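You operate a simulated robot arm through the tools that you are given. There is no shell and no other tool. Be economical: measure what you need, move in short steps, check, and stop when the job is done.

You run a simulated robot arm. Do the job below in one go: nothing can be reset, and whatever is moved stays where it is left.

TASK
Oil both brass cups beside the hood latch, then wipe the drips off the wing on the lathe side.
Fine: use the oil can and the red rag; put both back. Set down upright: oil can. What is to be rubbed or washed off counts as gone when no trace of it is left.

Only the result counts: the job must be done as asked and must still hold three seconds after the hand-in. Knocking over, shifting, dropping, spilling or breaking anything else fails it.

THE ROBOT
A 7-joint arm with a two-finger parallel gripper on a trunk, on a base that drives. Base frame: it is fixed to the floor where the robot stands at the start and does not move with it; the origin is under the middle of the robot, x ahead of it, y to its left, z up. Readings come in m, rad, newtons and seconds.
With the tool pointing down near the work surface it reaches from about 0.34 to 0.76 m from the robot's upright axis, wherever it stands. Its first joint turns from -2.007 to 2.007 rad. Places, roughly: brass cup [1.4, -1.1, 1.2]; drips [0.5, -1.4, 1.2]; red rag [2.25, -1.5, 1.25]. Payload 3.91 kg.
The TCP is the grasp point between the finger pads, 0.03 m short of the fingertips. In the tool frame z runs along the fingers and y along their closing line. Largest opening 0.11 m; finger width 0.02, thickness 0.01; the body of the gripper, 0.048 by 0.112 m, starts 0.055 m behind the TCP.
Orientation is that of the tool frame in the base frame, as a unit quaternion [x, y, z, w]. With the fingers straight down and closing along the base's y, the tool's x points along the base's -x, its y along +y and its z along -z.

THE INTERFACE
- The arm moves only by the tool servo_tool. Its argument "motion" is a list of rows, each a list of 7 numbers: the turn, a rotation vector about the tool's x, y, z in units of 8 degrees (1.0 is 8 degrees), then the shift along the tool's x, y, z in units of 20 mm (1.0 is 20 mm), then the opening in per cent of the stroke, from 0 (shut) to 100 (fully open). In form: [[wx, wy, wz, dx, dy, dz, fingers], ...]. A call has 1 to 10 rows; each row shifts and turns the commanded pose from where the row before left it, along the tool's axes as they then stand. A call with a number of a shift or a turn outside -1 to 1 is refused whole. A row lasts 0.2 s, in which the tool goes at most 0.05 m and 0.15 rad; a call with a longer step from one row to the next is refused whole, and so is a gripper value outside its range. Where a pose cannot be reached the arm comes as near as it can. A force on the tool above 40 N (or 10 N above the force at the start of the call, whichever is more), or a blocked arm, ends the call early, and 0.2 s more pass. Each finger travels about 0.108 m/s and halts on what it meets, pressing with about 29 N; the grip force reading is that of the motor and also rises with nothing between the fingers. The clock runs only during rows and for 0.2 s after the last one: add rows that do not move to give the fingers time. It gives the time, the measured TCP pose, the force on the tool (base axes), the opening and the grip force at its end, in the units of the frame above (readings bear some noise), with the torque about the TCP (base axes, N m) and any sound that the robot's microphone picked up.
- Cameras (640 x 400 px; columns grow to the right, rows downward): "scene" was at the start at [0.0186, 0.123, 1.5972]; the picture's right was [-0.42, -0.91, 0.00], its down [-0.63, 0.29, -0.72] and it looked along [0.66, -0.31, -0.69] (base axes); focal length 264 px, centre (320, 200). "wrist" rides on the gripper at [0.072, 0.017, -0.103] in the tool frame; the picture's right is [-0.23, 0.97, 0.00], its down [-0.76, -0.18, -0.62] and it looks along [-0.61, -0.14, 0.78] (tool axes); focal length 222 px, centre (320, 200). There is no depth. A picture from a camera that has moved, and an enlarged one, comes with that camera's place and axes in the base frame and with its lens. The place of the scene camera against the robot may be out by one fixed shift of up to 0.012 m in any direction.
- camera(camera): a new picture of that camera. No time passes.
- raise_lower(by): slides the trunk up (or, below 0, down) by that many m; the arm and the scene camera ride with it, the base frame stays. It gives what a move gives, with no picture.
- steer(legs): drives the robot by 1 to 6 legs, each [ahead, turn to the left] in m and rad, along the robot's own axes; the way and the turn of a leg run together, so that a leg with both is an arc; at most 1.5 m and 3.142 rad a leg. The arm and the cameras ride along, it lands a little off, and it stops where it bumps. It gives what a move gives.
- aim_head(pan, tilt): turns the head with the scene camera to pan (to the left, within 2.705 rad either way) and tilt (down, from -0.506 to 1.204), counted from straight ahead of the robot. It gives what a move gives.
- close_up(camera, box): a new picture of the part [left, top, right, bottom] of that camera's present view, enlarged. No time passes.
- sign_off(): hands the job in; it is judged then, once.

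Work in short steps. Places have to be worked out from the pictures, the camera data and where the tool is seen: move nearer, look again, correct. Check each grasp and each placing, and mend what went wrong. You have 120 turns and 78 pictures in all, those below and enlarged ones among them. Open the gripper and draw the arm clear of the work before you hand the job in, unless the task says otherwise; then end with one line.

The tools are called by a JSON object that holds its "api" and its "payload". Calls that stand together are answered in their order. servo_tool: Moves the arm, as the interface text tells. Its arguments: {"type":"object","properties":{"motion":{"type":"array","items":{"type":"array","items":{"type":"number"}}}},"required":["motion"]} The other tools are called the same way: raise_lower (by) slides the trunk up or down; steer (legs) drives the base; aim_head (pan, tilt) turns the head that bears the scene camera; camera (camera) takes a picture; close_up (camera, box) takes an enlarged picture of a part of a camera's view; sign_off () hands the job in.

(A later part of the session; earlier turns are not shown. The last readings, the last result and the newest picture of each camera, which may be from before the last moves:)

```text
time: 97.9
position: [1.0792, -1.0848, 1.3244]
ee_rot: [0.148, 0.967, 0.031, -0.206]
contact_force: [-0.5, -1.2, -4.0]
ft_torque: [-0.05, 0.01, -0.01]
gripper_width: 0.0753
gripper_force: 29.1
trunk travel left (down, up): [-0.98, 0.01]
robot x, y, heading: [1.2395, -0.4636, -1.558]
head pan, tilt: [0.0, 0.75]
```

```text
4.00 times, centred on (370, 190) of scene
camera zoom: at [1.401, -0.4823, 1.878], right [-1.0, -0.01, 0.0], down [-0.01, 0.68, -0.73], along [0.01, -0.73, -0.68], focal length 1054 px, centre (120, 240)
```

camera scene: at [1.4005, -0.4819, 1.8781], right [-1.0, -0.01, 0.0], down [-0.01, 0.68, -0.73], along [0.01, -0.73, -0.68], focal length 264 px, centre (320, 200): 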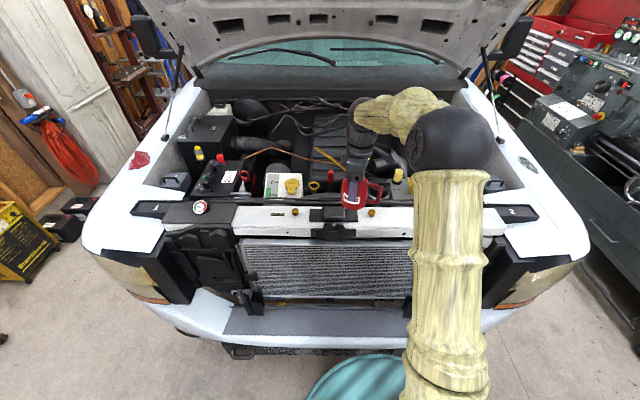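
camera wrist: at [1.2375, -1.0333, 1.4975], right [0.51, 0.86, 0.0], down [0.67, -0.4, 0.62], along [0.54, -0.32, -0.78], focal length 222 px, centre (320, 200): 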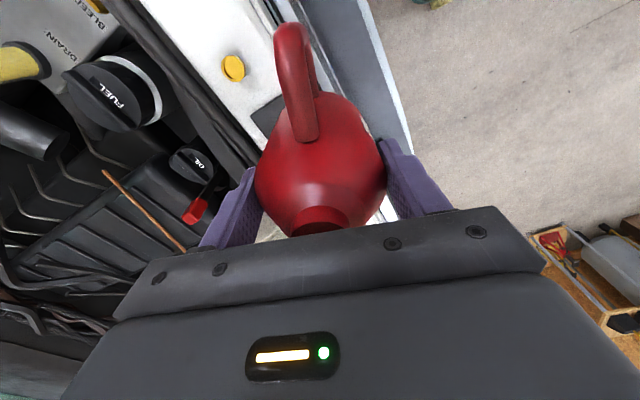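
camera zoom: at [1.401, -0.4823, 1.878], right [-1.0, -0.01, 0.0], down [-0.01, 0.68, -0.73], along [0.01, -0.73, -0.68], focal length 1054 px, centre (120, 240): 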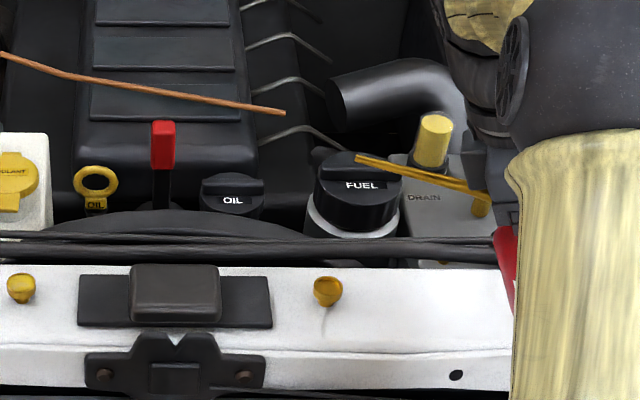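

Tip is ~5 mm short of cup 2's centre. I correct and tilt to 48°.

{"api": "servo_tool", "payload": {"motion": [[0, 0, 0, -0.22, 0.08, -0.1, 30], [0, 1, 0, 0, 0, 0.05, 30], [0, 0, 0, 0, 0, 0, 30]]}}

{"api": "close_up", "payload": {"camera": "scene", "box": [330, 170, 410, 220]}}

```text
time: 98.7
position: [1.0802, -1.0834, 1.3236]
ee_rot: [0.145, 0.95, 0.042, -0.273]
contact_force: [-0.2, -0.1, -3.3]
ft_torque: [-0.04, -0.06, -0.05]
gripper_width: 0.0751
gripper_force: 28.8
trunk travel left (down, up): [-0.98, 0.01]
robot x, y, heading: [1.2442, -0.466, -1.56]
head pan, tilt: [0.0, 0.75]
```

```text
8.00 times, centred on (370, 195) of scene
camera zoom: at [1.3987, -0.4812, 1.8782], right [-1.0, -0.01, 0.0], down [-0.01, 0.68, -0.73], along [0.01, -0.73, -0.68], focal length 2109 px, centre (-80, 240)
```

zoom: 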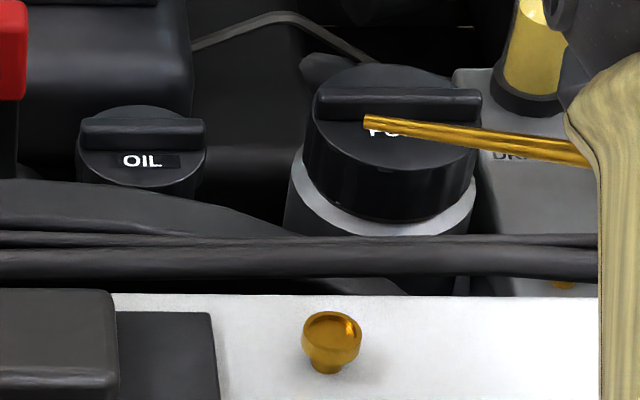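

I nudge 4 mm in −y and tilt the final 16° to pour.

{"api": "servo_tool", "payload": {"motion": [[0, 0, 0, 0, -0.2, 0, 30], [0, 1, 0, -0.06, 0, 0.08, 30], [0, 1, 0, -0.06, 0, 0.08, 30], [0, 0, 0, 0, 0, 0, 30]]}}

{"api": "close_up", "payload": {"camera": "scene", "box": [350, 190, 390, 215]}}

```text
time: 99.7
position: [1.0806, -1.0878, 1.3209]
ee_rot: [0.137, 0.903, 0.061, -0.402]
contact_force: [-0.3, -0.4, -3.6]
ft_torque: [-0.05, -0.08, -0.01]
gripper_width: 0.0753
gripper_force: 29.1
trunk travel left (down, up): [-0.98, 0.01]
robot x, y, heading: [1.2412, -0.4637, -1.557]
head pan, tilt: [0.0, 0.75]
```

```text
16.00 times, centred on (370, 202) of scene
camera zoom: at [1.3997, -0.4816, 1.8781], right [-1.0, -0.01, 0.0], down [-0.01, 0.68, -0.73], along [0.01, -0.73, -0.68], focal length 4218 px, centre (-480, 160)
```

zoom: 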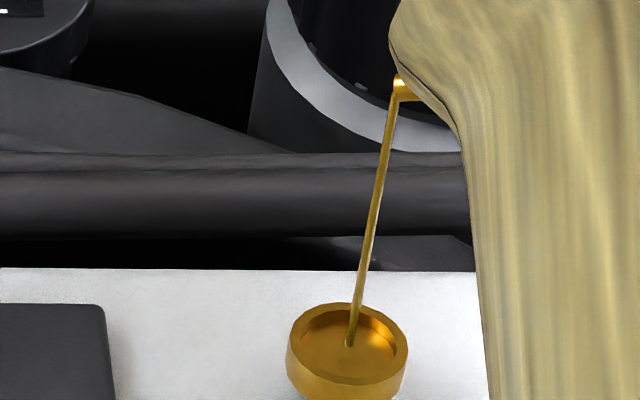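

Stream is centred in cup 2. I hold the same time as for cup 1, then tilt back.

{"api": "servo_tool", "payload": {"motion": [[0, 0, 0, 0, 0, 0, 30], [0, 0, 0, 0, 0, 0, 30], [0, -1, 0, 0, 0, -0.1, 30], [0, -1, 0, 0, 0, -0.1, 30]]}}

{"api": "close_up", "payload": {"camera": "scene", "box": [350, 195, 390, 220]}}

```text
time: 100.7
position: [1.0822, -1.0879, 1.3241]
ee_rot: [0.145, 0.95, 0.042, -0.272]
contact_force: [-0.4, 0.2, -3.8]
ft_torque: [0.0, -0.08, 0.02]
gripper_width: 0.0757
gripper_force: 28.8
trunk travel left (down, up): [-0.98, 0.01]
robot x, y, heading: [1.2432, -0.463, -1.561]
head pan, tilt: [0.0, 0.75]
```

```text
16.00 times, centred on (370, 208) of scene
camera zoom: at [1.3995, -0.4818, 1.8781], right [-1.0, -0.01, 0.0], down [-0.01, 0.68, -0.73], along [0.01, -0.73, -0.68], focal length 4218 px, centre (-480, 80)
```

zoom: 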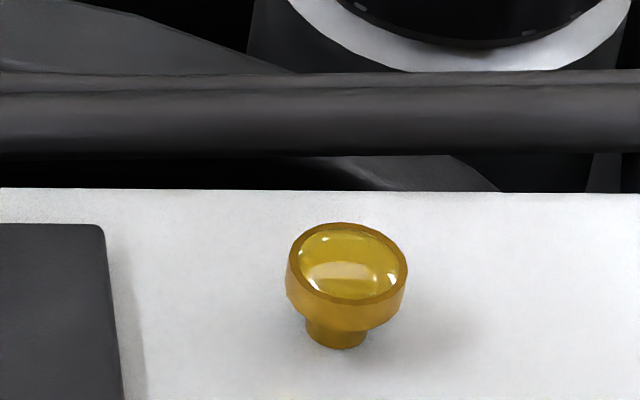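

Both cups hold oil, nothing spilled. I bring the can upright, raise a little, back away and turn back toward the cart.

{"api": "servo_tool", "payload": {"motion": [[0, -1, 0, 0, 0, -0.5, 30], [0, -1, 0, 0, 0, -0.5, 30], [0, -1, 0, 0, 0, -0.5, 30], [0, -1, 0, 0, 0, -0.5, 30], [0, 0, 0, 0, 0, -0.5, 30]]}}

{"api": "steer", "payload": {"legs": [[-0.36, 0], [0, -1.592]]}}

```text
time: 101.9
position: [1.0967, -1.0927, 1.371]
ee_rot: [0.151, 0.989, 0.002, 0.0]
contact_force: [0.1, -1.3, -3.1]
ft_torque: [-0.01, 0.05, 0.01]
gripper_width: 0.0755
gripper_force: 29.2
trunk travel left (down, up): [-0.98, 0.01]
robot x, y, heading: [1.2425, -0.4679, -1.557]
head pan, tilt: [0.0, 0.75]
```

```text
time: 108.1
position: [0.6145, 0.0568, 1.371]
ee_rot: [0.813, 0.582, 0.0, 0.001]
contact_force: [0.8, -0.2, -3.7]
ft_torque: [0.02, 0.01, -0.02]
gripper_width: 0.0753
gripper_force: 28.5
trunk travel left (down, up): [-0.98, 0.01]
robot x, y, heading: [1.2393, -0.1075, 3.124]
head pan, tilt: [0.0, 0.75]
```

I drive 0.15 m ahead to the earlier spot and bring the can over its original place, still high.

{"api": "steer", "payload": {"legs": [[0.15, 0]]}}

{"api": "servo_tool", "payload": {"motion": [[0, 0, 0, -0.9, 0.39, 0, 30], [0, 0, 0, -0.9, 0.39, 0, 30], [0, 0, 0, -0.9, 0.39, 0, 30], [0, 0, 0, -0.9, 0.39, 0, 30], [0, 0, 0, -0.9, 0.39, 0, 30], [0, 0, 0, -0.9, 0.39, 0, 30], [0, 0, 0, -0.9, 0.39, 0, 30], [0, 0, 0, -0.9, 0.39, 0, 30], [0, 0, 0, -0.9, 0.39, 0, 30], [0, 0, 0, -0.9, 0.39, 0, 30]]}}

{"api": "raise_lower", "payload": {"by": -0.28}}

```text
time: 109.5
position: [0.4646, 0.0602, 1.3697]
ee_rot: [0.815, 0.579, 0.0, 0.001]
contact_force: [-0.2, -0.6, -3.7]
ft_torque: [0.0, -0.01, 0.03]
gripper_width: 0.0752
gripper_force: 28.5
trunk travel left (down, up): [-0.98, 0.01]
robot x, y, heading: [1.0875, -0.1037, 3.12]
head pan, tilt: [0.0, 0.75]
```

```text
time: 111.7
position: [0.4823, -0.1361, 1.3701]
ee_rot: [0.814, 0.581, 0.001, 0.001]
contact_force: [0.3, 0.2, -3.4]
ft_torque: [-0.01, 0.02, 0.0]
gripper_width: 0.0757
gripper_force: 29.1
trunk travel left (down, up): [-0.98, 0.01]
robot x, y, heading: [1.0897, -0.1046, 3.122]
head pan, tilt: [0.0, 0.75]
```

```text
time: 114.5
position: [0.4807, -0.1355, 1.0898]
ee_rot: [0.815, 0.58, 0.0, 0.0]
contact_force: [-0.1, -1.0, -3.7]
ft_torque: [0.03, 0.02, 0.04]
gripper_width: 0.0751
gripper_force: 28.7
trunk travel left (down, up): [-0.7, 0.29]
robot x, y, heading: [1.0882, -0.1033, 3.126]
head pan, tilt: [0.0, 0.75]
```

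Over the original spot. I descend to just above the original grip height (0.994).

{"api": "servo_tool", "payload": {"motion": [[0, 0, 0, -0.17, 0, 1, 30], [0, 0, 0, 0, 0, 1, 30], [0, 0, 0, 0, 0, 1, 30], [0, 0, 0, 0, 0, 1, 30], [0, 0, 0, 0, 0, 0.5, 30], [0, 0, 0, 0, 0, 0.2, 30], [0, 0, 0, 0, 0, 0, 30]]}}

```text
time: 116.1
position: [0.481, -0.1387, 0.9963]
ee_rot: [0.814, 0.581, 0.0, -0.001]
contact_force: [0.5, 0.4, 0.3]
ft_torque: [0.14, 0.08, 0.02]
gripper_width: 0.0756
gripper_force: 29.2
trunk travel left (down, up): [-0.7, 0.29]
robot x, y, heading: [1.0897, -0.1083, 3.123]
head pan, tilt: [0.0, 0.75]
```

Weight is now carried by the cart. I release and rise straight up.

{"api": "servo_tool", "payload": {"motion": [[0, 0, 0, 0, 0, 0, 75], [0, 0, 0, 0, 0, 0, 85], [0, 0, 0, 0, 0, 0, 100], [0, 0, 0, 0, 0, 0, 100], [0, 0, 0, 0, 0, -0.5, 100], [0, 0, 0, 0, 0, -1, 100], [0, 0, 0, 0, 0, -1, 100], [0, 0, 0, 0, 0, -1, 100]]}}

{"api": "raise_lower", "payload": {"by": 0.2}}

{"api": "camera", "payload": {"camera": "wrist"}}

```text
time: 117.9
position: [0.4807, -0.1391, 1.0661]
ee_rot: [0.815, 0.58, 0.0, 0.0]
contact_force: [0.0, 0.4, 0.0]
ft_torque: [0.0, -0.02, -0.01]
gripper_width: 0.11
gripper_force: 0.1
trunk travel left (down, up): [-0.7, 0.29]
robot x, y, heading: [1.0891, -0.1069, 3.125]
head pan, tilt: [0.0, 0.75]
```

```text
time: 120.1
position: [0.4812, -0.1395, 1.2659]
ee_rot: [0.814, 0.581, 0.001, 0.001]
contact_force: [0.7, 0.1, 0.1]
ft_torque: [-0.02, -0.02, 0.01]
gripper_width: 0.1102
gripper_force: 0.1
trunk travel left (down, up): [-0.9, 0.09]
robot x, y, heading: [1.0898, -0.1058, 3.123]
head pan, tilt: [0.0, 0.75]
```

```text
38 pictures are left
camera wrist: at [0.5208, -0.0768, 1.3696], right [0.85, -0.53, 0.0], down [-0.42, -0.66, 0.62], along [-0.33, -0.53, -0.78], focal length 222 px, centre (320, 200)
```

wrist: 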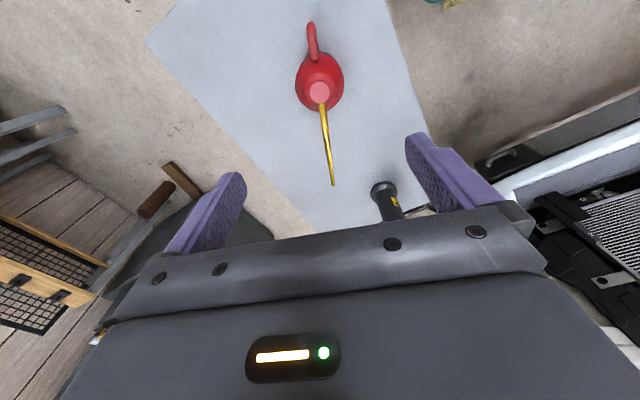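

The can stands upright in its old place. I now reverse out and turn to face −y to look at the rag.

{"api": "steer", "payload": {"legs": [[-1.5, 0], [0, 1.59]]}}

{"api": "aim_head", "payload": {"pan": -0.1, "tilt": 0.6}}

{"api": "camera", "payload": {"camera": "scene"}}

```text
time: 131.4
position: [2.64, -0.7396, 1.266]
ee_rot: [0.164, 0.986, 0.0, 0.0]
contact_force: [-0.4, -0.1, -1.0]
ft_torque: [0.02, -0.03, -0.02]
gripper_width: 0.1102
gripper_force: 0.1
trunk travel left (down, up): [-0.9, 0.09]
robot x, y, heading: [2.6077, -0.1328, -1.591]
head pan, tilt: [0.0, 0.75]
```

```text
time: 132.1
position: [2.6412, -0.7408, 1.2665]
ee_rot: [0.165, 0.986, 0.001, 0.0]
contact_force: [-0.5, 0.4, -0.5]
ft_torque: [-0.02, 0.02, 0.02]
gripper_width: 0.1098
gripper_force: 0.1
trunk travel left (down, up): [-0.9, 0.09]
robot x, y, heading: [2.6016, -0.1339, -1.587]
head pan, tilt: [-0.099, 0.6]
```

```text
37 pictures are left
camera scene: at [2.752, -0.1593, 1.8109], right [-0.99, 0.11, 0.0], down [0.06, 0.56, -0.82], along [-0.09, -0.82, -0.57], focal length 264 px, centre (320, 200)
```

scene: 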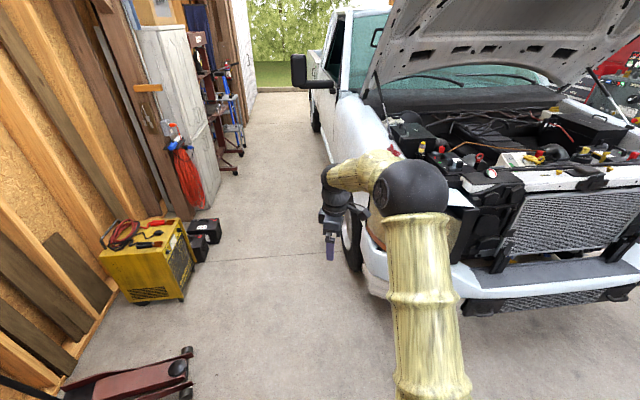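

Rag seen near (2.2,-1.44,1.22); the aisle beside that wing is wide. I raise the trunk and drive to about (2.85,-1.3), facing the wing.

{"api": "raise_lower", "payload": {"by": 0.09}}

{"api": "steer", "payload": {"legs": [[0, 0.227], [1.19, 0], [0, -1.78]]}}

{"api": "aim_head", "payload": {"pan": 0.0, "tilt": 0.75}}

{"api": "camera", "payload": {"camera": "scene"}}

{"api": "camera", "payload": {"camera": "wrist"}}

```text
time: 133.3
position: [2.6403, -0.7423, 1.3559]
ee_rot: [0.164, 0.986, 0.001, 0.0]
contact_force: [0.0, 0.1, -0.2]
ft_torque: [0.03, -0.02, 0.02]
gripper_width: 0.11
gripper_force: 0.1
trunk travel left (down, up): [-0.99, 0.0]
robot x, y, heading: [2.6013, -0.1349, -1.583]
head pan, tilt: [-0.099, 0.6]
```

```text
time: 144.6
position: [2.2433, -1.3365, 1.3575]
ee_rot: [0.816, 0.577, 0.0, 0.001]
contact_force: [-0.2, 0.9, -0.6]
ft_torque: [0.02, 0.01, 0.0]
gripper_width: 0.11
gripper_force: 0.1
trunk travel left (down, up): [-0.99, 0.0]
robot x, y, heading: [2.8541, -1.3059, 3.116]
head pan, tilt: [-0.099, 0.6]
```

```text
time: 145.2
position: [2.2426, -1.336, 1.3561]
ee_rot: [0.817, 0.577, 0.0, 0.0]
contact_force: [0.1, -0.1, 0.0]
ft_torque: [0.0, 0.03, -0.04]
gripper_width: 0.1098
gripper_force: 0.1
trunk travel left (down, up): [-0.99, 0.0]
robot x, y, heading: [2.852, -1.3067, 3.116]
head pan, tilt: [0.0, 0.75]
```

```text
36 pictures are left
camera scene: at [2.8268, -1.4537, 1.8881], right [0.03, 1.0, 0.0], down [0.68, -0.02, -0.73], along [-0.73, 0.02, -0.68], focal length 264 px, centre (320, 200)
```

scene: 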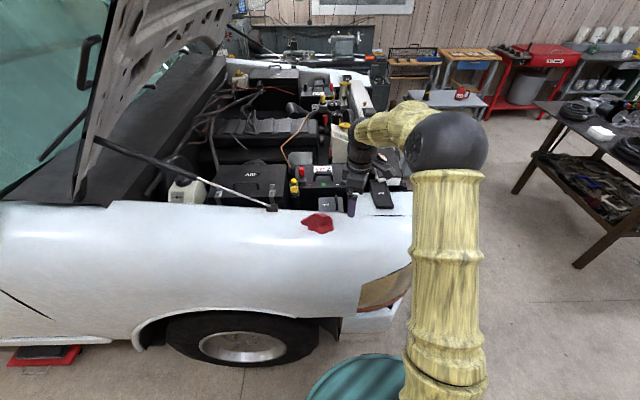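

```text
35 pictures are left
camera wrist: at [2.2832, -1.2729, 1.4597], right [0.84, -0.54, 0.0], down [-0.42, -0.66, 0.62], along [-0.34, -0.53, -0.78], focal length 222 px, centre (320, 200)
```

wrist: 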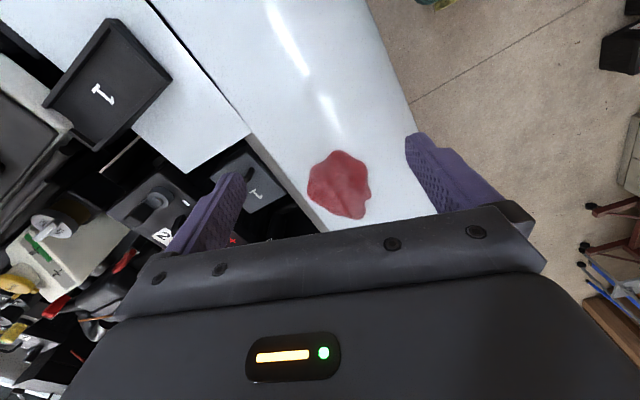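

Rag triangulates to (2.212,-1.436,1.21). I zoom in to see its shape.

{"api": "close_up", "payload": {"camera": "wrist", "box": [270, 130, 414, 220]}}

{"api": "close_up", "payload": {"camera": "scene", "box": [270, 190, 366, 250]}}

```text
4.44 times, centred on (342, 175) of wrist
camera zoom: at [2.2832, -1.2729, 1.4597], right [0.84, -0.54, 0.0], down [-0.42, -0.66, 0.62], along [-0.34, -0.53, -0.78], focal length 987 px, centre (222, 311)
```

zoom: 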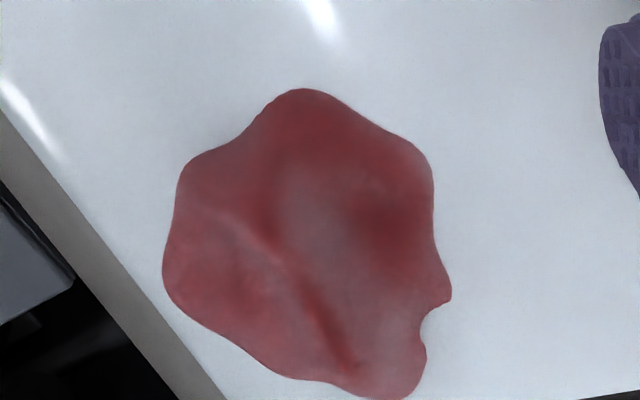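

```text
6.67 times, centred on (318, 220) of scene
camera zoom: at [2.8268, -1.4537, 1.8881], right [0.03, 1.0, 0.0], down [0.68, -0.02, -0.73], along [-0.73, 0.02, -0.68], focal length 1758 px, centre (333, 67)
```

zoom: 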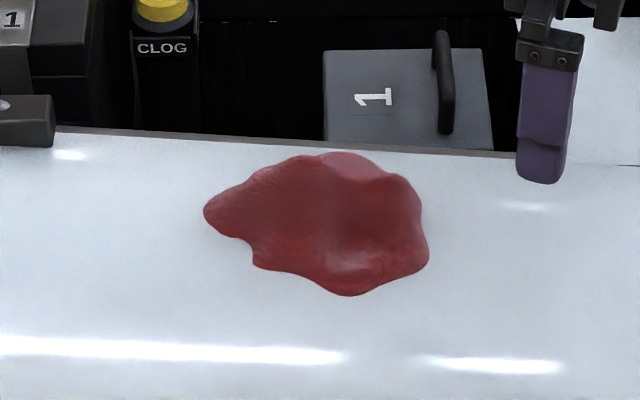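

The rag is a small mound ~0.085×0.115 m centred near (2.213,-1.439). I centre the open fingers over it and come down to TCP 1.285.

{"api": "servo_tool", "payload": {"motion": [[0, 0, 0, -0.89, 0.06, 0, 100], [0, 0, 0, -0.89, 0.06, 0, 100], [0, 0, 0, -0.89, 0.06, 0, 100], [0, 0, 0, -0.89, 0.06, 0, 100], [0, 0, 0, -0.89, 0.06, 0, 100], [0, 0, 0, -0.89, 0.06, 0, 100], [0, 0, 0, 0, 0, 0.9, 100], [0, 0, 0, 0, 0, 0.9, 100], [0, 0, 0, 0, 0, 0.9, 100], [0, 0, 0, 0, 0, 0.9, 100]]}}

{"api": "camera", "payload": {"camera": "wrist"}}

{"api": "close_up", "payload": {"camera": "scene", "box": [270, 190, 366, 250]}}

```text
time: 147.4
position: [2.2133, -1.4388, 1.2835]
ee_rot: [0.817, 0.577, 0.0, 0.0]
contact_force: [0.2, 0.3, 0.6]
ft_torque: [-0.02, -0.02, 0.01]
gripper_width: 0.11
gripper_force: 0.0
trunk travel left (down, up): [-0.99, 0.0]
robot x, y, heading: [2.8505, -1.306, 3.116]
head pan, tilt: [0.0, 0.75]
```

```text
32 pictures are left
camera wrist: at [2.2542, -1.3768, 1.3877], right [0.84, -0.54, 0.0], down [-0.42, -0.66, 0.62], along [-0.34, -0.52, -0.78], focal length 222 px, centre (320, 200)
```

wrist: 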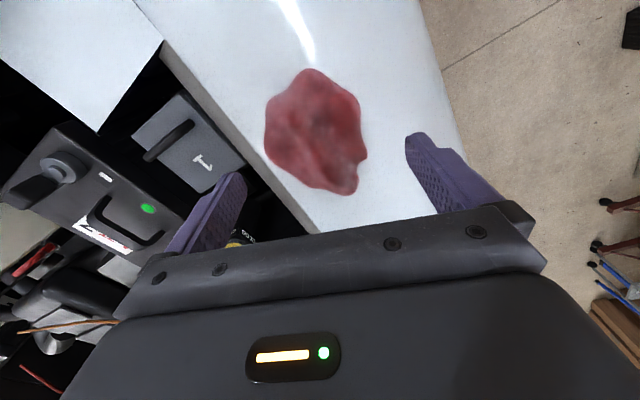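

```text
6.67 times, centred on (318, 220) of scene
camera zoom: at [2.8262, -1.4541, 1.888], right [0.03, 1.0, 0.0], down [0.68, -0.02, -0.73], along [-0.73, 0.02, -0.68], focal length 1758 px, centre (333, 67)
```

zoom: 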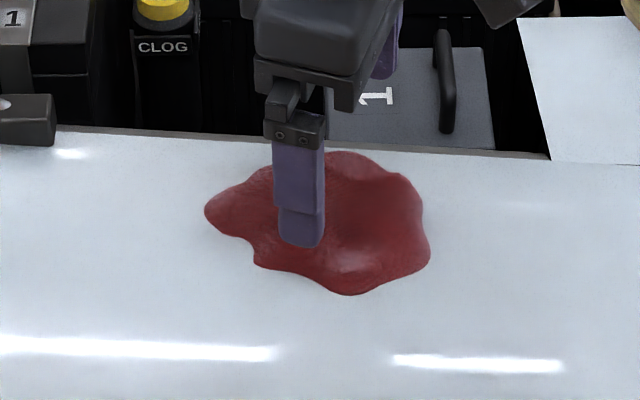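

Aligned, inner finger just fits between rag and wing edge. I shift 3 mm outward and descend in small steps, watching force.

{"api": "servo_tool", "payload": {"motion": [[0, 0, 0, 0, 0.15, 0.9, 100], [0, 0, 0, 0, 0, 0.9, 100], [0, 0, 0, 0, 0, 0.25, 100], [0, 0, 0, 0, 0, 0, 100]]}}

{"api": "close_up", "payload": {"camera": "wrist", "box": [160, 60, 480, 260]}}

{"api": "close_up", "payload": {"camera": "scene", "box": [270, 190, 366, 250]}}

```text
time: 148.4
position: [2.2151, -1.4385, 1.2439]
ee_rot: [0.817, 0.577, 0.0, 0.001]
contact_force: [0.0, -0.1, 0.1]
ft_torque: [-0.02, -0.03, 0.0]
gripper_width: 0.11
gripper_force: 0.1
trunk travel left (down, up): [-0.99, 0.0]
robot x, y, heading: [2.8498, -1.3065, 3.113]
head pan, tilt: [0.0, 0.75]
```

```text
2.00 times, centred on (320, 160) of wrist
camera zoom: at [2.2566, -1.3766, 1.3469], right [0.84, -0.54, 0.0], down [-0.42, -0.66, 0.62], along [-0.34, -0.52, -0.78], focal length 444 px, centre (320, 280)
```

zoom: 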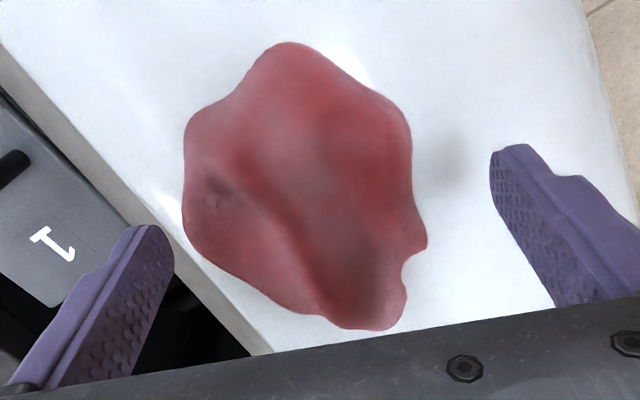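

```text
6.67 times, centred on (318, 220) of scene
camera zoom: at [2.8266, -1.4538, 1.888], right [0.03, 1.0, 0.0], down [0.68, -0.02, -0.73], along [-0.73, 0.02, -0.68], focal length 1758 px, centre (333, 67)
```

zoom: 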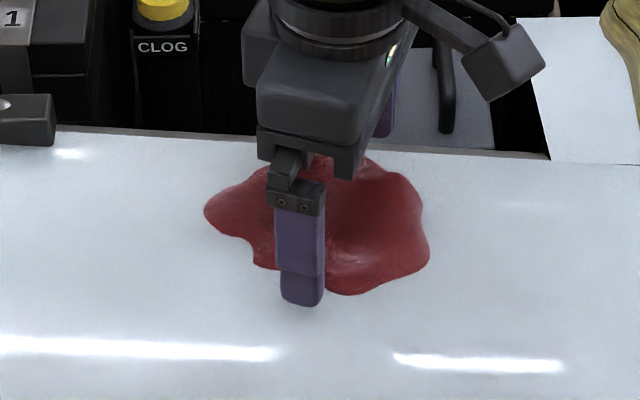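

Close to the surface. I go down 12 mm more in small steps.

{"api": "servo_tool", "payload": {"motion": [[0, 0, 0, 0, 0, 0.2, 100], [0, 0, 0, 0, 0, 0.2, 100], [0, 0, 0, 0, 0, 0.2, 100], [0, 0, 0, 0, 0, 0, 100]]}}

{"api": "close_up", "payload": {"camera": "scene", "box": [270, 190, 366, 250]}}

```text
time: 149.4
position: [2.2171, -1.4386, 1.2348]
ee_rot: [0.817, 0.577, -0.004, -0.002]
contact_force: [-6.6, 0.0, 30.5]
ft_torque: [0.6, 1.68, 0.03]
gripper_width: 0.1099
gripper_force: 0.0
trunk travel left (down, up): [-0.99, 0.0]
robot x, y, heading: [2.8491, -1.3063, 3.112]
head pan, tilt: [0.0, 0.75]
```

```text
6.67 times, centred on (318, 220) of scene
camera zoom: at [2.8299, -1.453, 1.8886], right [0.03, 1.0, 0.0], down [0.68, -0.02, -0.73], along [-0.73, 0.02, -0.68], focal length 1758 px, centre (333, 67)
```

zoom: 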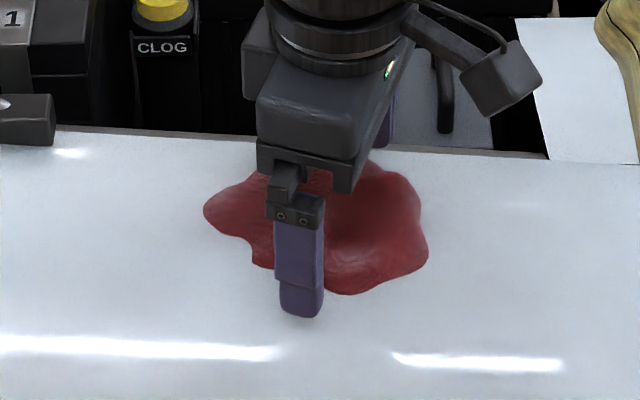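

The inner finger touches the wing (surface ≈1.204). I back up 5 mm and close on the rag.

{"api": "servo_tool", "payload": {"motion": [[0, 0, 0, 0, 0, -0.25, 100], [0, 0, 0, 0, 0, 0, 70], [0, 0, 0, 0, 0, 0, 40], [0, 0, 0, 0, 0, 0, 10], [0, 0, 0, 0, 0, 0, 0], [0, 0, 0, 0, 0, 0, 0], [0, 0, 0, 0, 0, 0, 0]]}}

{"api": "camera", "payload": {"camera": "wrist"}}

```text
time: 151.1
position: [2.2194, -1.4415, 1.2375]
ee_rot: [0.817, 0.577, -0.002, 0.0]
contact_force: [3.6, -4.3, 17.7]
ft_torque: [0.2, 0.61, 0.28]
gripper_width: 0.0263
gripper_force: 29.3
trunk travel left (down, up): [-0.99, 0.0]
robot x, y, heading: [2.8512, -1.3029, 3.117]
head pan, tilt: [0.0, 0.75]
```

```text
27 pictures are left
camera wrist: at [2.2597, -1.3787, 1.3406], right [0.84, -0.54, 0.0], down [-0.42, -0.66, 0.62], along [-0.34, -0.53, -0.78], focal length 222 px, centre (320, 200)
```

wrist: 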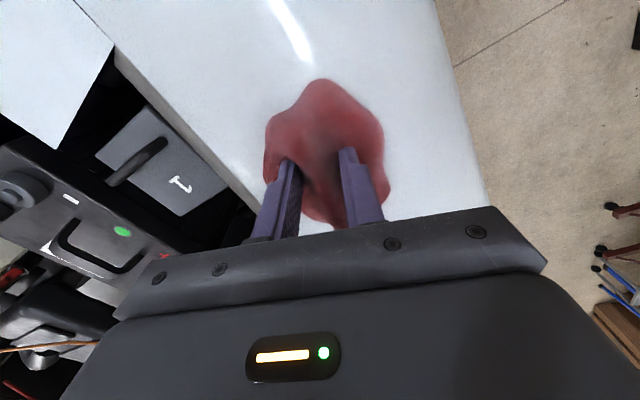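

Holding at 0.026 m. I lift and check that the rag comes along.

{"api": "servo_tool", "payload": {"motion": [[0, 0, 0, 0, 0, -0.5, 0], [0, 0, 0, 0, 0, -1, 0], [0, 0, 0, 0, 0, -1, 0], [0, 0, 0, 0, 0, -1, 0], [0, 0, 0, 0, 0, -1, 0], [0, 0, 0, 0, 0, -1, 0]]}}

{"api": "camera", "payload": {"camera": "wrist"}}

{"api": "close_up", "payload": {"camera": "scene", "box": [254, 170, 382, 250]}}

```text
time: 152.4
position: [2.2187, -1.4401, 1.3471]
ee_rot: [0.816, 0.577, 0.0, 0.0]
contact_force: [0.3, -0.1, -0.7]
ft_torque: [0.02, 0.01, 0.0]
gripper_width: 0.0194
gripper_force: 29.6
trunk travel left (down, up): [-0.99, 0.0]
robot x, y, heading: [2.8522, -1.306, 3.115]
head pan, tilt: [0.0, 0.75]
```

```text
26 pictures are left
camera wrist: at [2.259, -1.3785, 1.4509], right [0.84, -0.54, 0.0], down [-0.42, -0.66, 0.62], along [-0.34, -0.53, -0.78], focal length 222 px, centre (320, 200)
```

wrist: 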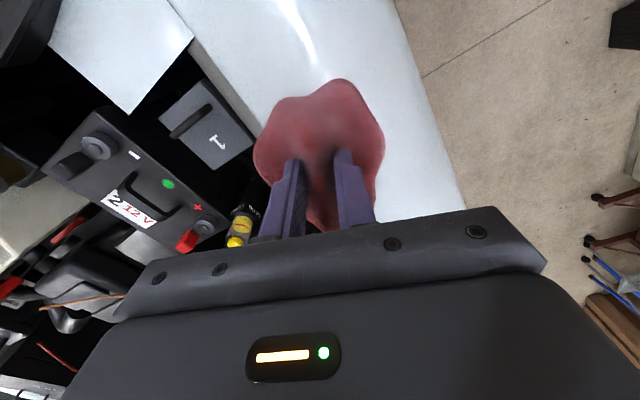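

```text
5.00 times, centred on (318, 210) of scene
camera zoom: at [2.8276, -1.4538, 1.888], right [0.03, 1.0, 0.0], down [0.68, -0.02, -0.73], along [-0.73, 0.02, -0.68], focal length 1318 px, centre (330, 150)
```

zoom: 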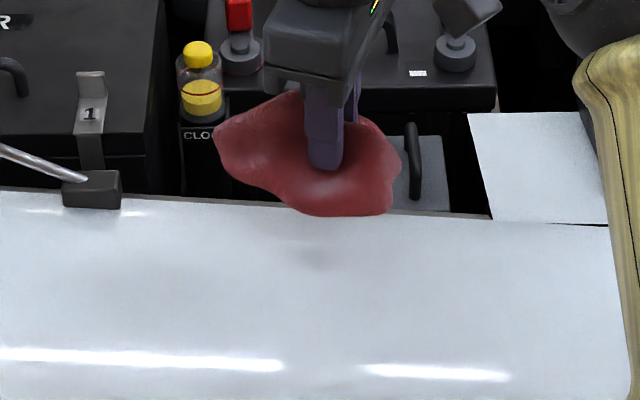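

The rag is held. I now drive the long way round: turn to +y and go up to y≈1.85.

{"api": "steer", "payload": {"legs": [[-0.05, 0], [0, -1.545], [1.5, 0], [1.5, 0], [0.15, 0]]}}

```text
time: 172.3
position: [2.8117, 2.4969, 1.3461]
ee_rot: [0.987, -0.164, 0.0, 0.001]
contact_force: [0.1, 0.6, -1.9]
ft_torque: [-0.04, 0.0, 0.02]
gripper_width: 0.0195
gripper_force: 29.3
trunk travel left (down, up): [-0.99, 0.0]
robot x, y, heading: [2.9554, 1.869, 1.56]
head pan, tilt: [0.0, 0.75]
```

Now turn to −x and drive along the aisle behind the bench.

{"api": "steer", "payload": {"legs": [[0, 1.58], [1.5, 0], [1.0, 0]]}}

```text
time: 188.5
position: [-0.2021, 1.7165, 1.3458]
ee_rot: [0.807, 0.591, 0.001, 0.001]
contact_force: [-0.4, 1.0, -0.6]
ft_torque: [0.05, 0.0, 0.01]
gripper_width: 0.0193
gripper_force: 29.2
trunk travel left (down, up): [-0.99, 0.0]
robot x, y, heading: [0.4229, 1.8735, -3.138]
head pan, tilt: [0.0, 0.75]
```

Before continuing I check ahead and left for obstacles.

{"api": "aim_head", "payload": {"pan": 0.7, "tilt": 0.6}}

{"api": "camera", "payload": {"camera": "scene"}}

```text
time: 189.5
position: [-0.2024, 1.717, 1.3455]
ee_rot: [0.806, 0.591, 0.0, 0.001]
contact_force: [-0.8, 0.2, -0.7]
ft_torque: [-0.01, -0.02, 0.02]
gripper_width: 0.0194
gripper_force: 29.5
trunk travel left (down, up): [-0.99, 0.0]
robot x, y, heading: [0.4241, 1.8735, -3.135]
head pan, tilt: [0.7, 0.6]
```

```text
24 pictures are left
camera scene: at [0.423, 1.6674, 1.9009], right [-0.65, 0.76, 0.0], down [0.43, 0.37, -0.82], along [-0.63, -0.54, -0.57], focal length 264 px, centre (320, 200)
```

scene: 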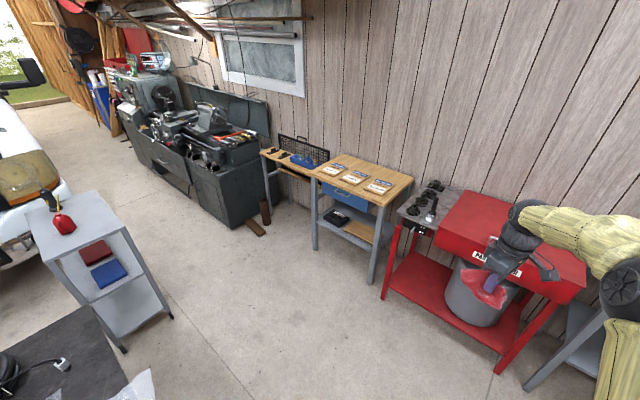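

The aisle is wide (lathe front at x≈-0.65). I continue to x≈-0.12, turn to −y and drive beside the cart.

{"api": "steer", "payload": {"legs": [[0.54, 0], [0, 1.565], [1.4, 0]]}}

```text
time: 202.9
position: [-0.0377, -0.1479, 1.3466]
ee_rot: [0.181, 0.983, 0.001, 0.0]
contact_force: [-0.2, -0.4, -0.1]
ft_torque: [0.01, 0.01, 0.06]
gripper_width: 0.0193
gripper_force: 28.9
trunk travel left (down, up): [-0.99, 0.0]
robot x, y, heading: [-0.1547, 0.4917, -1.625]
head pan, tilt: [0.7, 0.6]
```

Heading drifted; I correct by +0.07, drive on to y≈-1.19, and look before turning to the wing.

{"api": "steer", "payload": {"legs": [[0, 0.07], [1.2, 0], [0.48, 0]]}}

{"api": "aim_head", "payload": {"pan": 1.0, "tilt": 0.7}}

{"api": "camera", "payload": {"camera": "scene"}}

```text
time: 211.8
position: [0.0533, -1.7797, 1.3456]
ee_rot: [0.139, 0.99, 0.002, 0.0]
contact_force: [0.4, -0.3, -1.4]
ft_torque: [0.0, 0.0, -0.01]
gripper_width: 0.0192
gripper_force: 28.8
trunk travel left (down, up): [-0.99, 0.0]
robot x, y, heading: [-0.1211, -1.1595, -1.539]
head pan, tilt: [0.7, 0.6]
```

```text
time: 212.6
position: [0.055, -1.7819, 1.3469]
ee_rot: [0.141, 0.99, 0.0, 0.0]
contact_force: [0.0, 0.3, 0.4]
ft_torque: [0.0, -0.02, -0.01]
gripper_width: 0.0195
gripper_force: 28.9
trunk travel left (down, up): [-0.99, 0.0]
robot x, y, heading: [-0.1195, -1.1578, -1.537]
head pan, tilt: [1.0, 0.7]
```

```text
23 pictures are left
camera scene: at [0.1094, -1.131, 1.8923], right [-0.51, -0.86, 0.0], down [-0.55, 0.33, -0.77], along [0.66, -0.39, -0.64], focal length 264 px, centre (320, 200)
```

scene: 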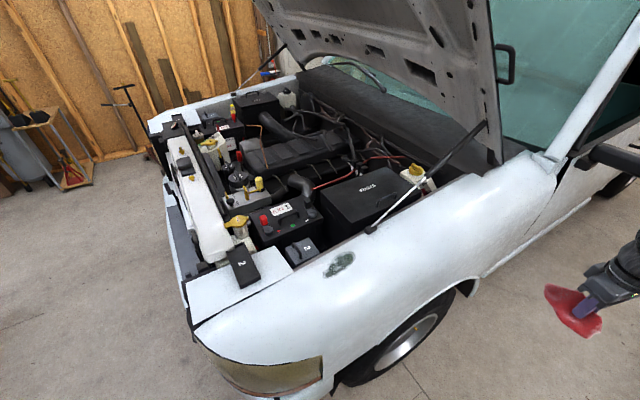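

Drips seen near (0.51,-1.44,1.21). I turn the robot toward them and move a bit nearer.

{"api": "steer", "payload": {"legs": [[0, 0.88], [0.08, 0]]}}

{"api": "aim_head", "payload": {"pan": 0.1, "tilt": 0.9}}

{"api": "camera", "payload": {"camera": "scene"}}

{"api": "camera", "payload": {"camera": "wrist"}}

```text
time: 215.9
position: [0.5336, -1.4763, 1.3467]
ee_rot: [-0.292, 0.956, 0.001, -0.001]
contact_force: [0.5, 0.7, -1.2]
ft_torque: [-0.01, -0.01, 0.01]
gripper_width: 0.0193
gripper_force: 29.4
trunk travel left (down, up): [-0.99, 0.0]
robot x, y, heading: [-0.0529, -1.2064, -0.663]
head pan, tilt: [1.0, 0.7]
```

```text
time: 217.1
position: [0.532, -1.4743, 1.3484]
ee_rot: [-0.292, 0.956, 0.001, 0.0]
contact_force: [0.2, 0.8, -0.7]
ft_torque: [-0.04, 0.04, 0.02]
gripper_width: 0.0194
gripper_force: 29.3
trunk travel left (down, up): [-0.99, 0.0]
robot x, y, heading: [-0.0567, -1.2104, -0.667]
head pan, tilt: [0.099, 0.901]
```

```text
22 pictures are left
camera scene: at [0.0598, -1.0846, 1.8761], right [-0.53, -0.85, 0.0], down [-0.66, 0.42, -0.62], along [0.52, -0.33, -0.78], focal length 264 px, centre (320, 200)
```

scene: 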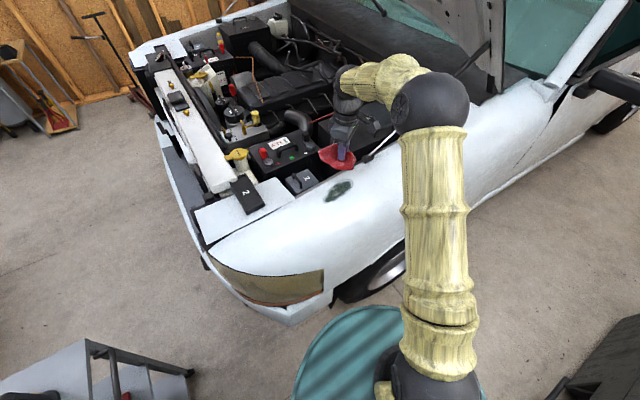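

```text
21 pictures are left
camera wrist: at [0.4637, -1.5016, 1.4502], right [-0.36, 0.93, 0.0], down [0.73, 0.28, 0.62], along [0.58, 0.22, -0.78], focal length 222 px, centre (320, 200)
```

wrist: 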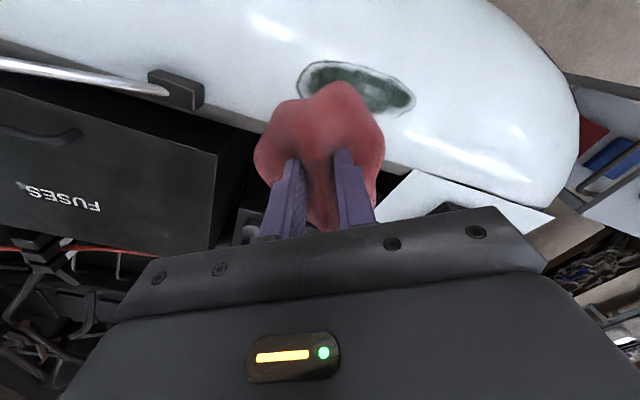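

Stain centre ≈(0.497,-1.447), about 0.12 m long in y and 0.06 wide. I move the rag over it and descend to 1.26, then look.

{"api": "servo_tool", "payload": {"motion": [[0, 0, 0, 0.32, 0.74, 0, 0], [0, 0, 0, 0.32, 0.74, 0, 0], [0, 0, 0, 0, 0.7, 0, 0], [0, 0, 0, 0, 0, 1, 0], [0, 0, 0, 0, 0, 1, 0], [0, 0, 0, 0, 0, 1, 0], [0, 0, 0, 0, 0, 1, 0], [0, 0, 0, 0, 0, 0.3, 0]]}}

{"api": "close_up", "payload": {"camera": "scene", "box": [282, 150, 394, 220]}}

{"api": "camera", "payload": {"camera": "wrist"}}

```text
time: 218.9
position: [0.4973, -1.4455, 1.2609]
ee_rot: [-0.291, 0.957, 0.0, -0.001]
contact_force: [0.0, 0.5, -0.9]
ft_torque: [-0.03, -0.01, -0.04]
gripper_width: 0.0194
gripper_force: 29.1
trunk travel left (down, up): [-0.99, 0.0]
robot x, y, heading: [-0.0571, -1.2081, -0.662]
head pan, tilt: [0.099, 0.901]
```

```text
5.71 times, centred on (338, 185) of scene
camera zoom: at [0.0595, -1.0846, 1.8761], right [-0.53, -0.84, 0.0], down [-0.66, 0.42, -0.62], along [0.52, -0.33, -0.78], focal length 1506 px, centre (217, 286)
```

zoom: 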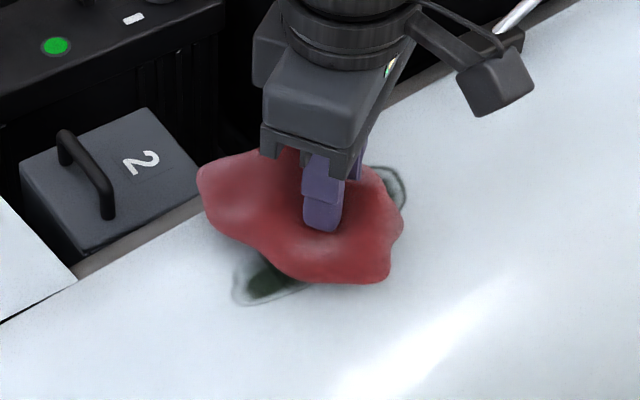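

```text
19 pictures are left
camera wrist: at [0.4284, -1.4724, 1.364], right [-0.36, 0.93, 0.0], down [0.73, 0.28, 0.62], along [0.58, 0.22, -0.78], focal length 222 px, centre (320, 200)
```

wrist: 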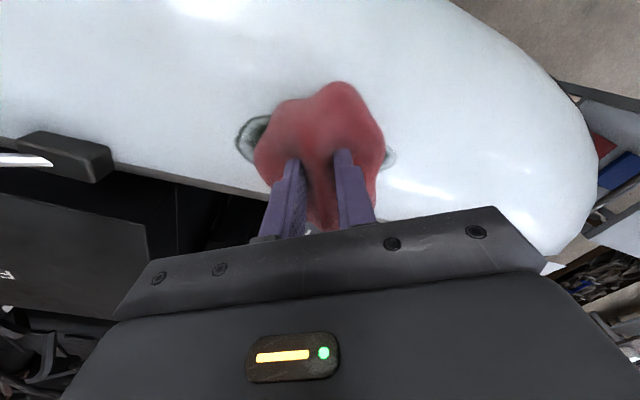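

The stain runs from (0.51,-1.504) to (0.48,-1.395). I press down gently in small steps.

{"api": "servo_tool", "payload": {"motion": [[0, 0, 0, 0, 0, 0.3, 0], [0, 0, 0, 0, 0, 0.3, 0], [0, 0, 0, 0, 0, 0, 0]]}}

```text
time: 219.7
position: [0.4982, -1.4461, 1.2489]
ee_rot: [-0.293, 0.956, 0.0, 0.001]
contact_force: [0.4, 0.2, -1.3]
ft_torque: [0.01, -0.01, 0.0]
gripper_width: 0.0193
gripper_force: 29.2
trunk travel left (down, up): [-0.99, 0.0]
robot x, y, heading: [-0.0555, -1.2073, -0.666]
head pan, tilt: [0.099, 0.901]
```

No contact yet; a further 9 mm.

{"api": "servo_tool", "payload": {"motion": [[0, 0, 0, 0, 0, 0.15, 0], [0, 0, 0, 0, 0, 0.15, 0], [0, 0, 0, 0, 0, 0.15, 0], [0, 0, 0, 0, 0, 0, 0]]}}

```text
time: 220.7
position: [0.4965, -1.4445, 1.2414]
ee_rot: [-0.293, 0.956, -0.002, 0.002]
contact_force: [2.5, 3.1, 22.2]
ft_torque: [-1.23, 0.14, 0.15]
gripper_width: 0.02
gripper_force: 28.8
trunk travel left (down, up): [-0.99, 0.0]
robot x, y, heading: [-0.0593, -1.2078, -0.662]
head pan, tilt: [0.099, 0.901]
```

Contact at ~22 N. I ease slightly and rub along the stain's length, ±4 cm.

{"api": "servo_tool", "payload": {"motion": [[0, 0, 0, 0, 0, -0.04, 0], [0, 0, 0, -0.31, 0.95, 0, 0], [0, 0, 0, -0.31, 0.95, 0, 0], [0, 0, 0, 0.31, -0.95, 0, 0], [0, 0, 0, 0.31, -0.95, 0, 0], [0, 0, 0, 0.31, -0.95, 0, 0], [0, 0, 0, 0.31, -0.95, 0, 0], [0, 0, 0, -0.31, 0.95, 0, 0], [0, 0, 0, -0.31, 0.95, 0, 0]]}}

{"api": "camera", "payload": {"camera": "wrist"}}

```text
time: 222.7
position: [0.4941, -1.445, 1.2389]
ee_rot: [-0.292, 0.956, 0.002, -0.001]
contact_force: [-2.5, 1.6, 11.0]
ft_torque: [-0.41, -0.05, 0.02]
gripper_width: 0.0193
gripper_force: 29.3
trunk travel left (down, up): [-0.99, 0.0]
robot x, y, heading: [-0.0559, -1.2063, -0.666]
head pan, tilt: [0.099, 0.901]
```

```text
18 pictures are left
camera wrist: at [0.4261, -1.4717, 1.343], right [-0.36, 0.93, 0.0], down [0.73, 0.28, 0.62], along [0.58, 0.22, -0.78], focal length 222 px, centre (320, 200)
```

wrist: 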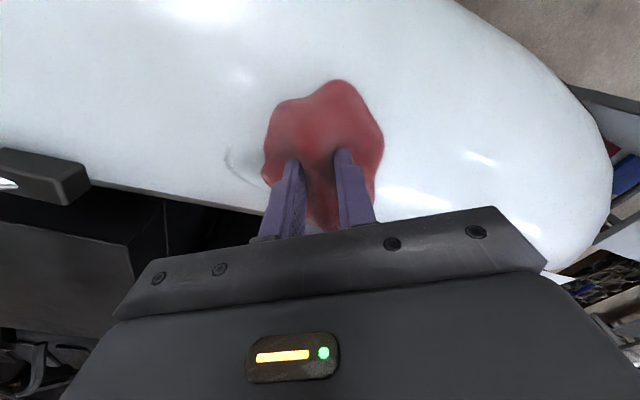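

Works well; a faint trace remains at the left (−y) end. I rub further toward that end.

{"api": "servo_tool", "payload": {"motion": [[0, 0, 0, 0.31, -0.95, 0, 0], [0, 0, 0, 0.31, -0.95, 0, 0], [0, 0, 0, 0.31, -0.95, 0, 0], [0, 0, 0, 0.16, -0.48, 0, 0], [0, 0, 0, -0.31, 0.95, 0, 0], [0, 0, 0, -0.31, 0.95, 0, 0], [0, 0, 0, 0.31, -0.95, 0, 0], [0, 0, 0, 0.31, -0.95, 0, 0], [0, 0, 0, -0.31, 0.95, 0, 0]]}}

{"api": "servo_tool", "payload": {"motion": [[0, 0, 0, -0.31, 0.95, 0, 0], [0, 0, 0, -0.31, 0.95, 0, 0], [0, 0, 0, -0.31, 0.95, 0, 0], [0, 0, 0, -0.31, 0.95, 0, 0], [0, 0, 0, -0.16, 0.48, 0, 0], [0, 0, 0, 0, 0, -1, 0], [0, 0, 0, 0, 0, -1, 0], [0, 0, 0, 0, 0, -1, 0], [0, 0, 0, 0, 0, -1, 0]]}}

{"api": "camera", "payload": {"camera": "wrist"}}

{"api": "close_up", "payload": {"camera": "scene", "box": [282, 150, 394, 220]}}

```text
time: 224.7
position: [0.509, -1.5001, 1.2418]
ee_rot: [-0.29, 0.957, -0.003, 0.003]
contact_force: [3.4, -8.2, 30.3]
ft_torque: [-1.5, -0.91, -0.14]
gripper_width: 0.021
gripper_force: 29.0
trunk travel left (down, up): [-0.99, 0.0]
robot x, y, heading: [-0.052, -1.2069, -0.669]
head pan, tilt: [0.099, 0.901]
```

```text
time: 226.7
position: [0.4864, -1.4064, 1.3208]
ee_rot: [-0.293, 0.956, 0.001, 0.001]
contact_force: [-0.5, 0.2, 0.2]
ft_torque: [-0.01, -0.02, -0.05]
gripper_width: 0.0195
gripper_force: 28.8
trunk travel left (down, up): [-0.99, 0.0]
robot x, y, heading: [-0.0549, -1.2061, -0.662]
head pan, tilt: [0.099, 0.901]
```

```text
17 pictures are left
camera wrist: at [0.4176, -1.4334, 1.4235], right [-0.36, 0.93, 0.0], down [0.73, 0.28, 0.62], along [0.58, 0.22, -0.78], focal length 222 px, centre (320, 200)
```

wrist: 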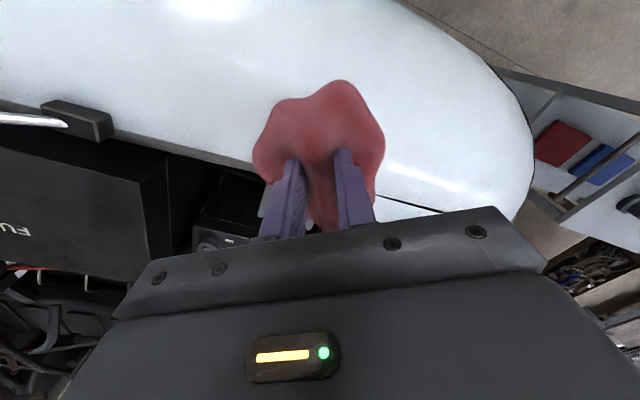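

```text
5.71 times, centred on (338, 185) of scene
camera zoom: at [0.059, -1.0843, 1.8761], right [-0.53, -0.84, 0.0], down [-0.66, 0.42, -0.62], along [0.53, -0.33, -0.78], focal length 1506 px, centre (217, 286)
```

zoom: 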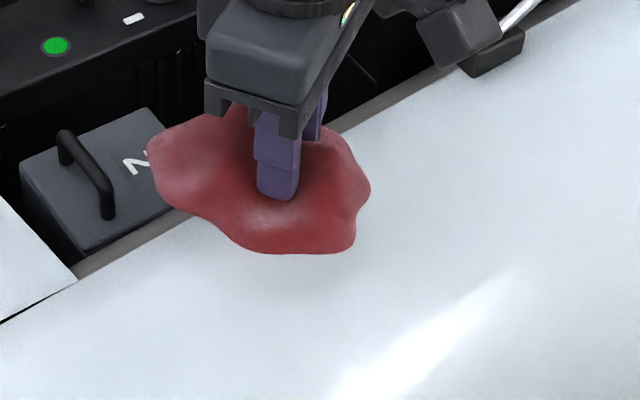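

No trace visible outside the rag. I move the rag aside to see the whole area.

{"api": "servo_tool", "payload": {"motion": [[0, 0, 0, 0, 1, -0.5, 0], [0, 0, 0, 0, 1, 0, 0], [0, 0, 0, 0, 1, 0, 0], [0, 0, 0, 0, 1, 0, 0], [0, 0, 0, 0, 1, 0, 0], [0, 0, 0, 0, 1, 0, 0], [0, 0, 0, 0, 1, 0, 0]]}}

{"api": "close_up", "payload": {"camera": "scene", "box": [282, 150, 394, 220]}}

{"api": "close_up", "payload": {"camera": "wrist", "box": [60, 20, 380, 220]}}

```text
time: 228.3
position: [0.4078, -1.2912, 1.3305]
ee_rot: [-0.292, 0.956, 0.0, 0.0]
contact_force: [-0.2, 0.2, -0.5]
ft_torque: [-0.02, 0.01, 0.01]
gripper_width: 0.0195
gripper_force: 29.2
trunk travel left (down, up): [-0.99, 0.0]
robot x, y, heading: [-0.0556, -1.2054, -0.663]
head pan, tilt: [0.099, 0.901]
```

```text
5.71 times, centred on (338, 185) of scene
camera zoom: at [0.0592, -1.0839, 1.8761], right [-0.53, -0.84, 0.0], down [-0.66, 0.42, -0.62], along [0.52, -0.33, -0.78], focal length 1506 px, centre (217, 286)
```

zoom: 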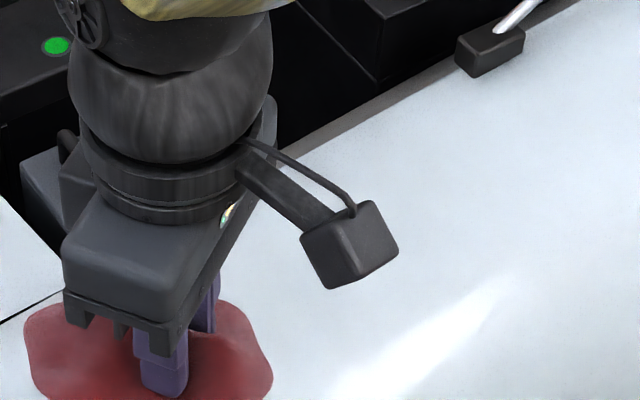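

```text
2.00 times, centred on (220, 120) of wrist
camera zoom: at [0.3382, -1.3179, 1.4342], right [-0.36, 0.93, 0.0], down [0.73, 0.28, 0.62], along [0.58, 0.22, -0.78], focal length 444 px, centre (520, 360)
```

zoom: 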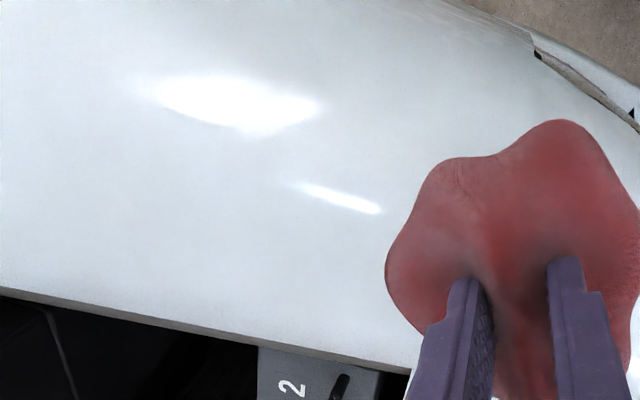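

The area looks clean. One stronger enlargement to rule out faint residue.

{"api": "close_up", "payload": {"camera": "wrist", "box": [70, 100, 230, 200]}}

```text
4.00 times, centred on (150, 150) of wrist
camera zoom: at [0.3382, -1.3179, 1.4342], right [-0.36, 0.93, 0.0], down [0.73, 0.28, 0.62], along [0.58, 0.22, -0.78], focal length 888 px, centre (1000, 400)
```

zoom: 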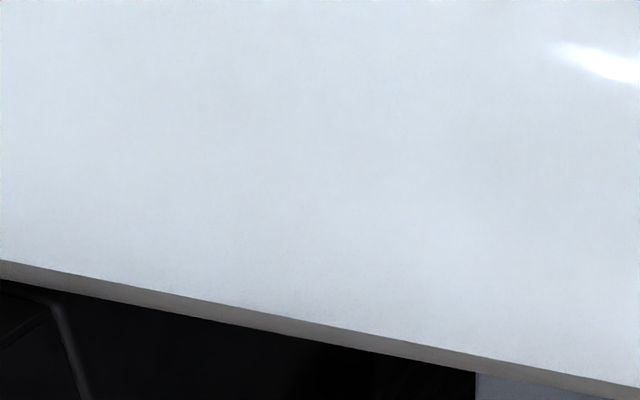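

Clean. Now I return the rag: back off, turn to +y and drive back along the aisle.

{"api": "steer", "payload": {"legs": [[-0.09, 0], [0, 2.234], [0.8, 0]]}}

```text
time: 230.1
position: [0.3417, -1.2189, 1.3305]
ee_rot: [-0.309, 0.951, 0.001, 0.0]
contact_force: [0.3, 0.7, 0.3]
ft_torque: [-0.04, 0.04, -0.02]
gripper_width: 0.0193
gripper_force: 29.6
trunk travel left (down, up): [-0.99, 0.0]
robot x, y, heading: [-0.1219, -1.151, -0.645]
head pan, tilt: [0.099, 0.901]
stopped in leg 2: the robot was blocked; the commanded pose is now the measured one
```

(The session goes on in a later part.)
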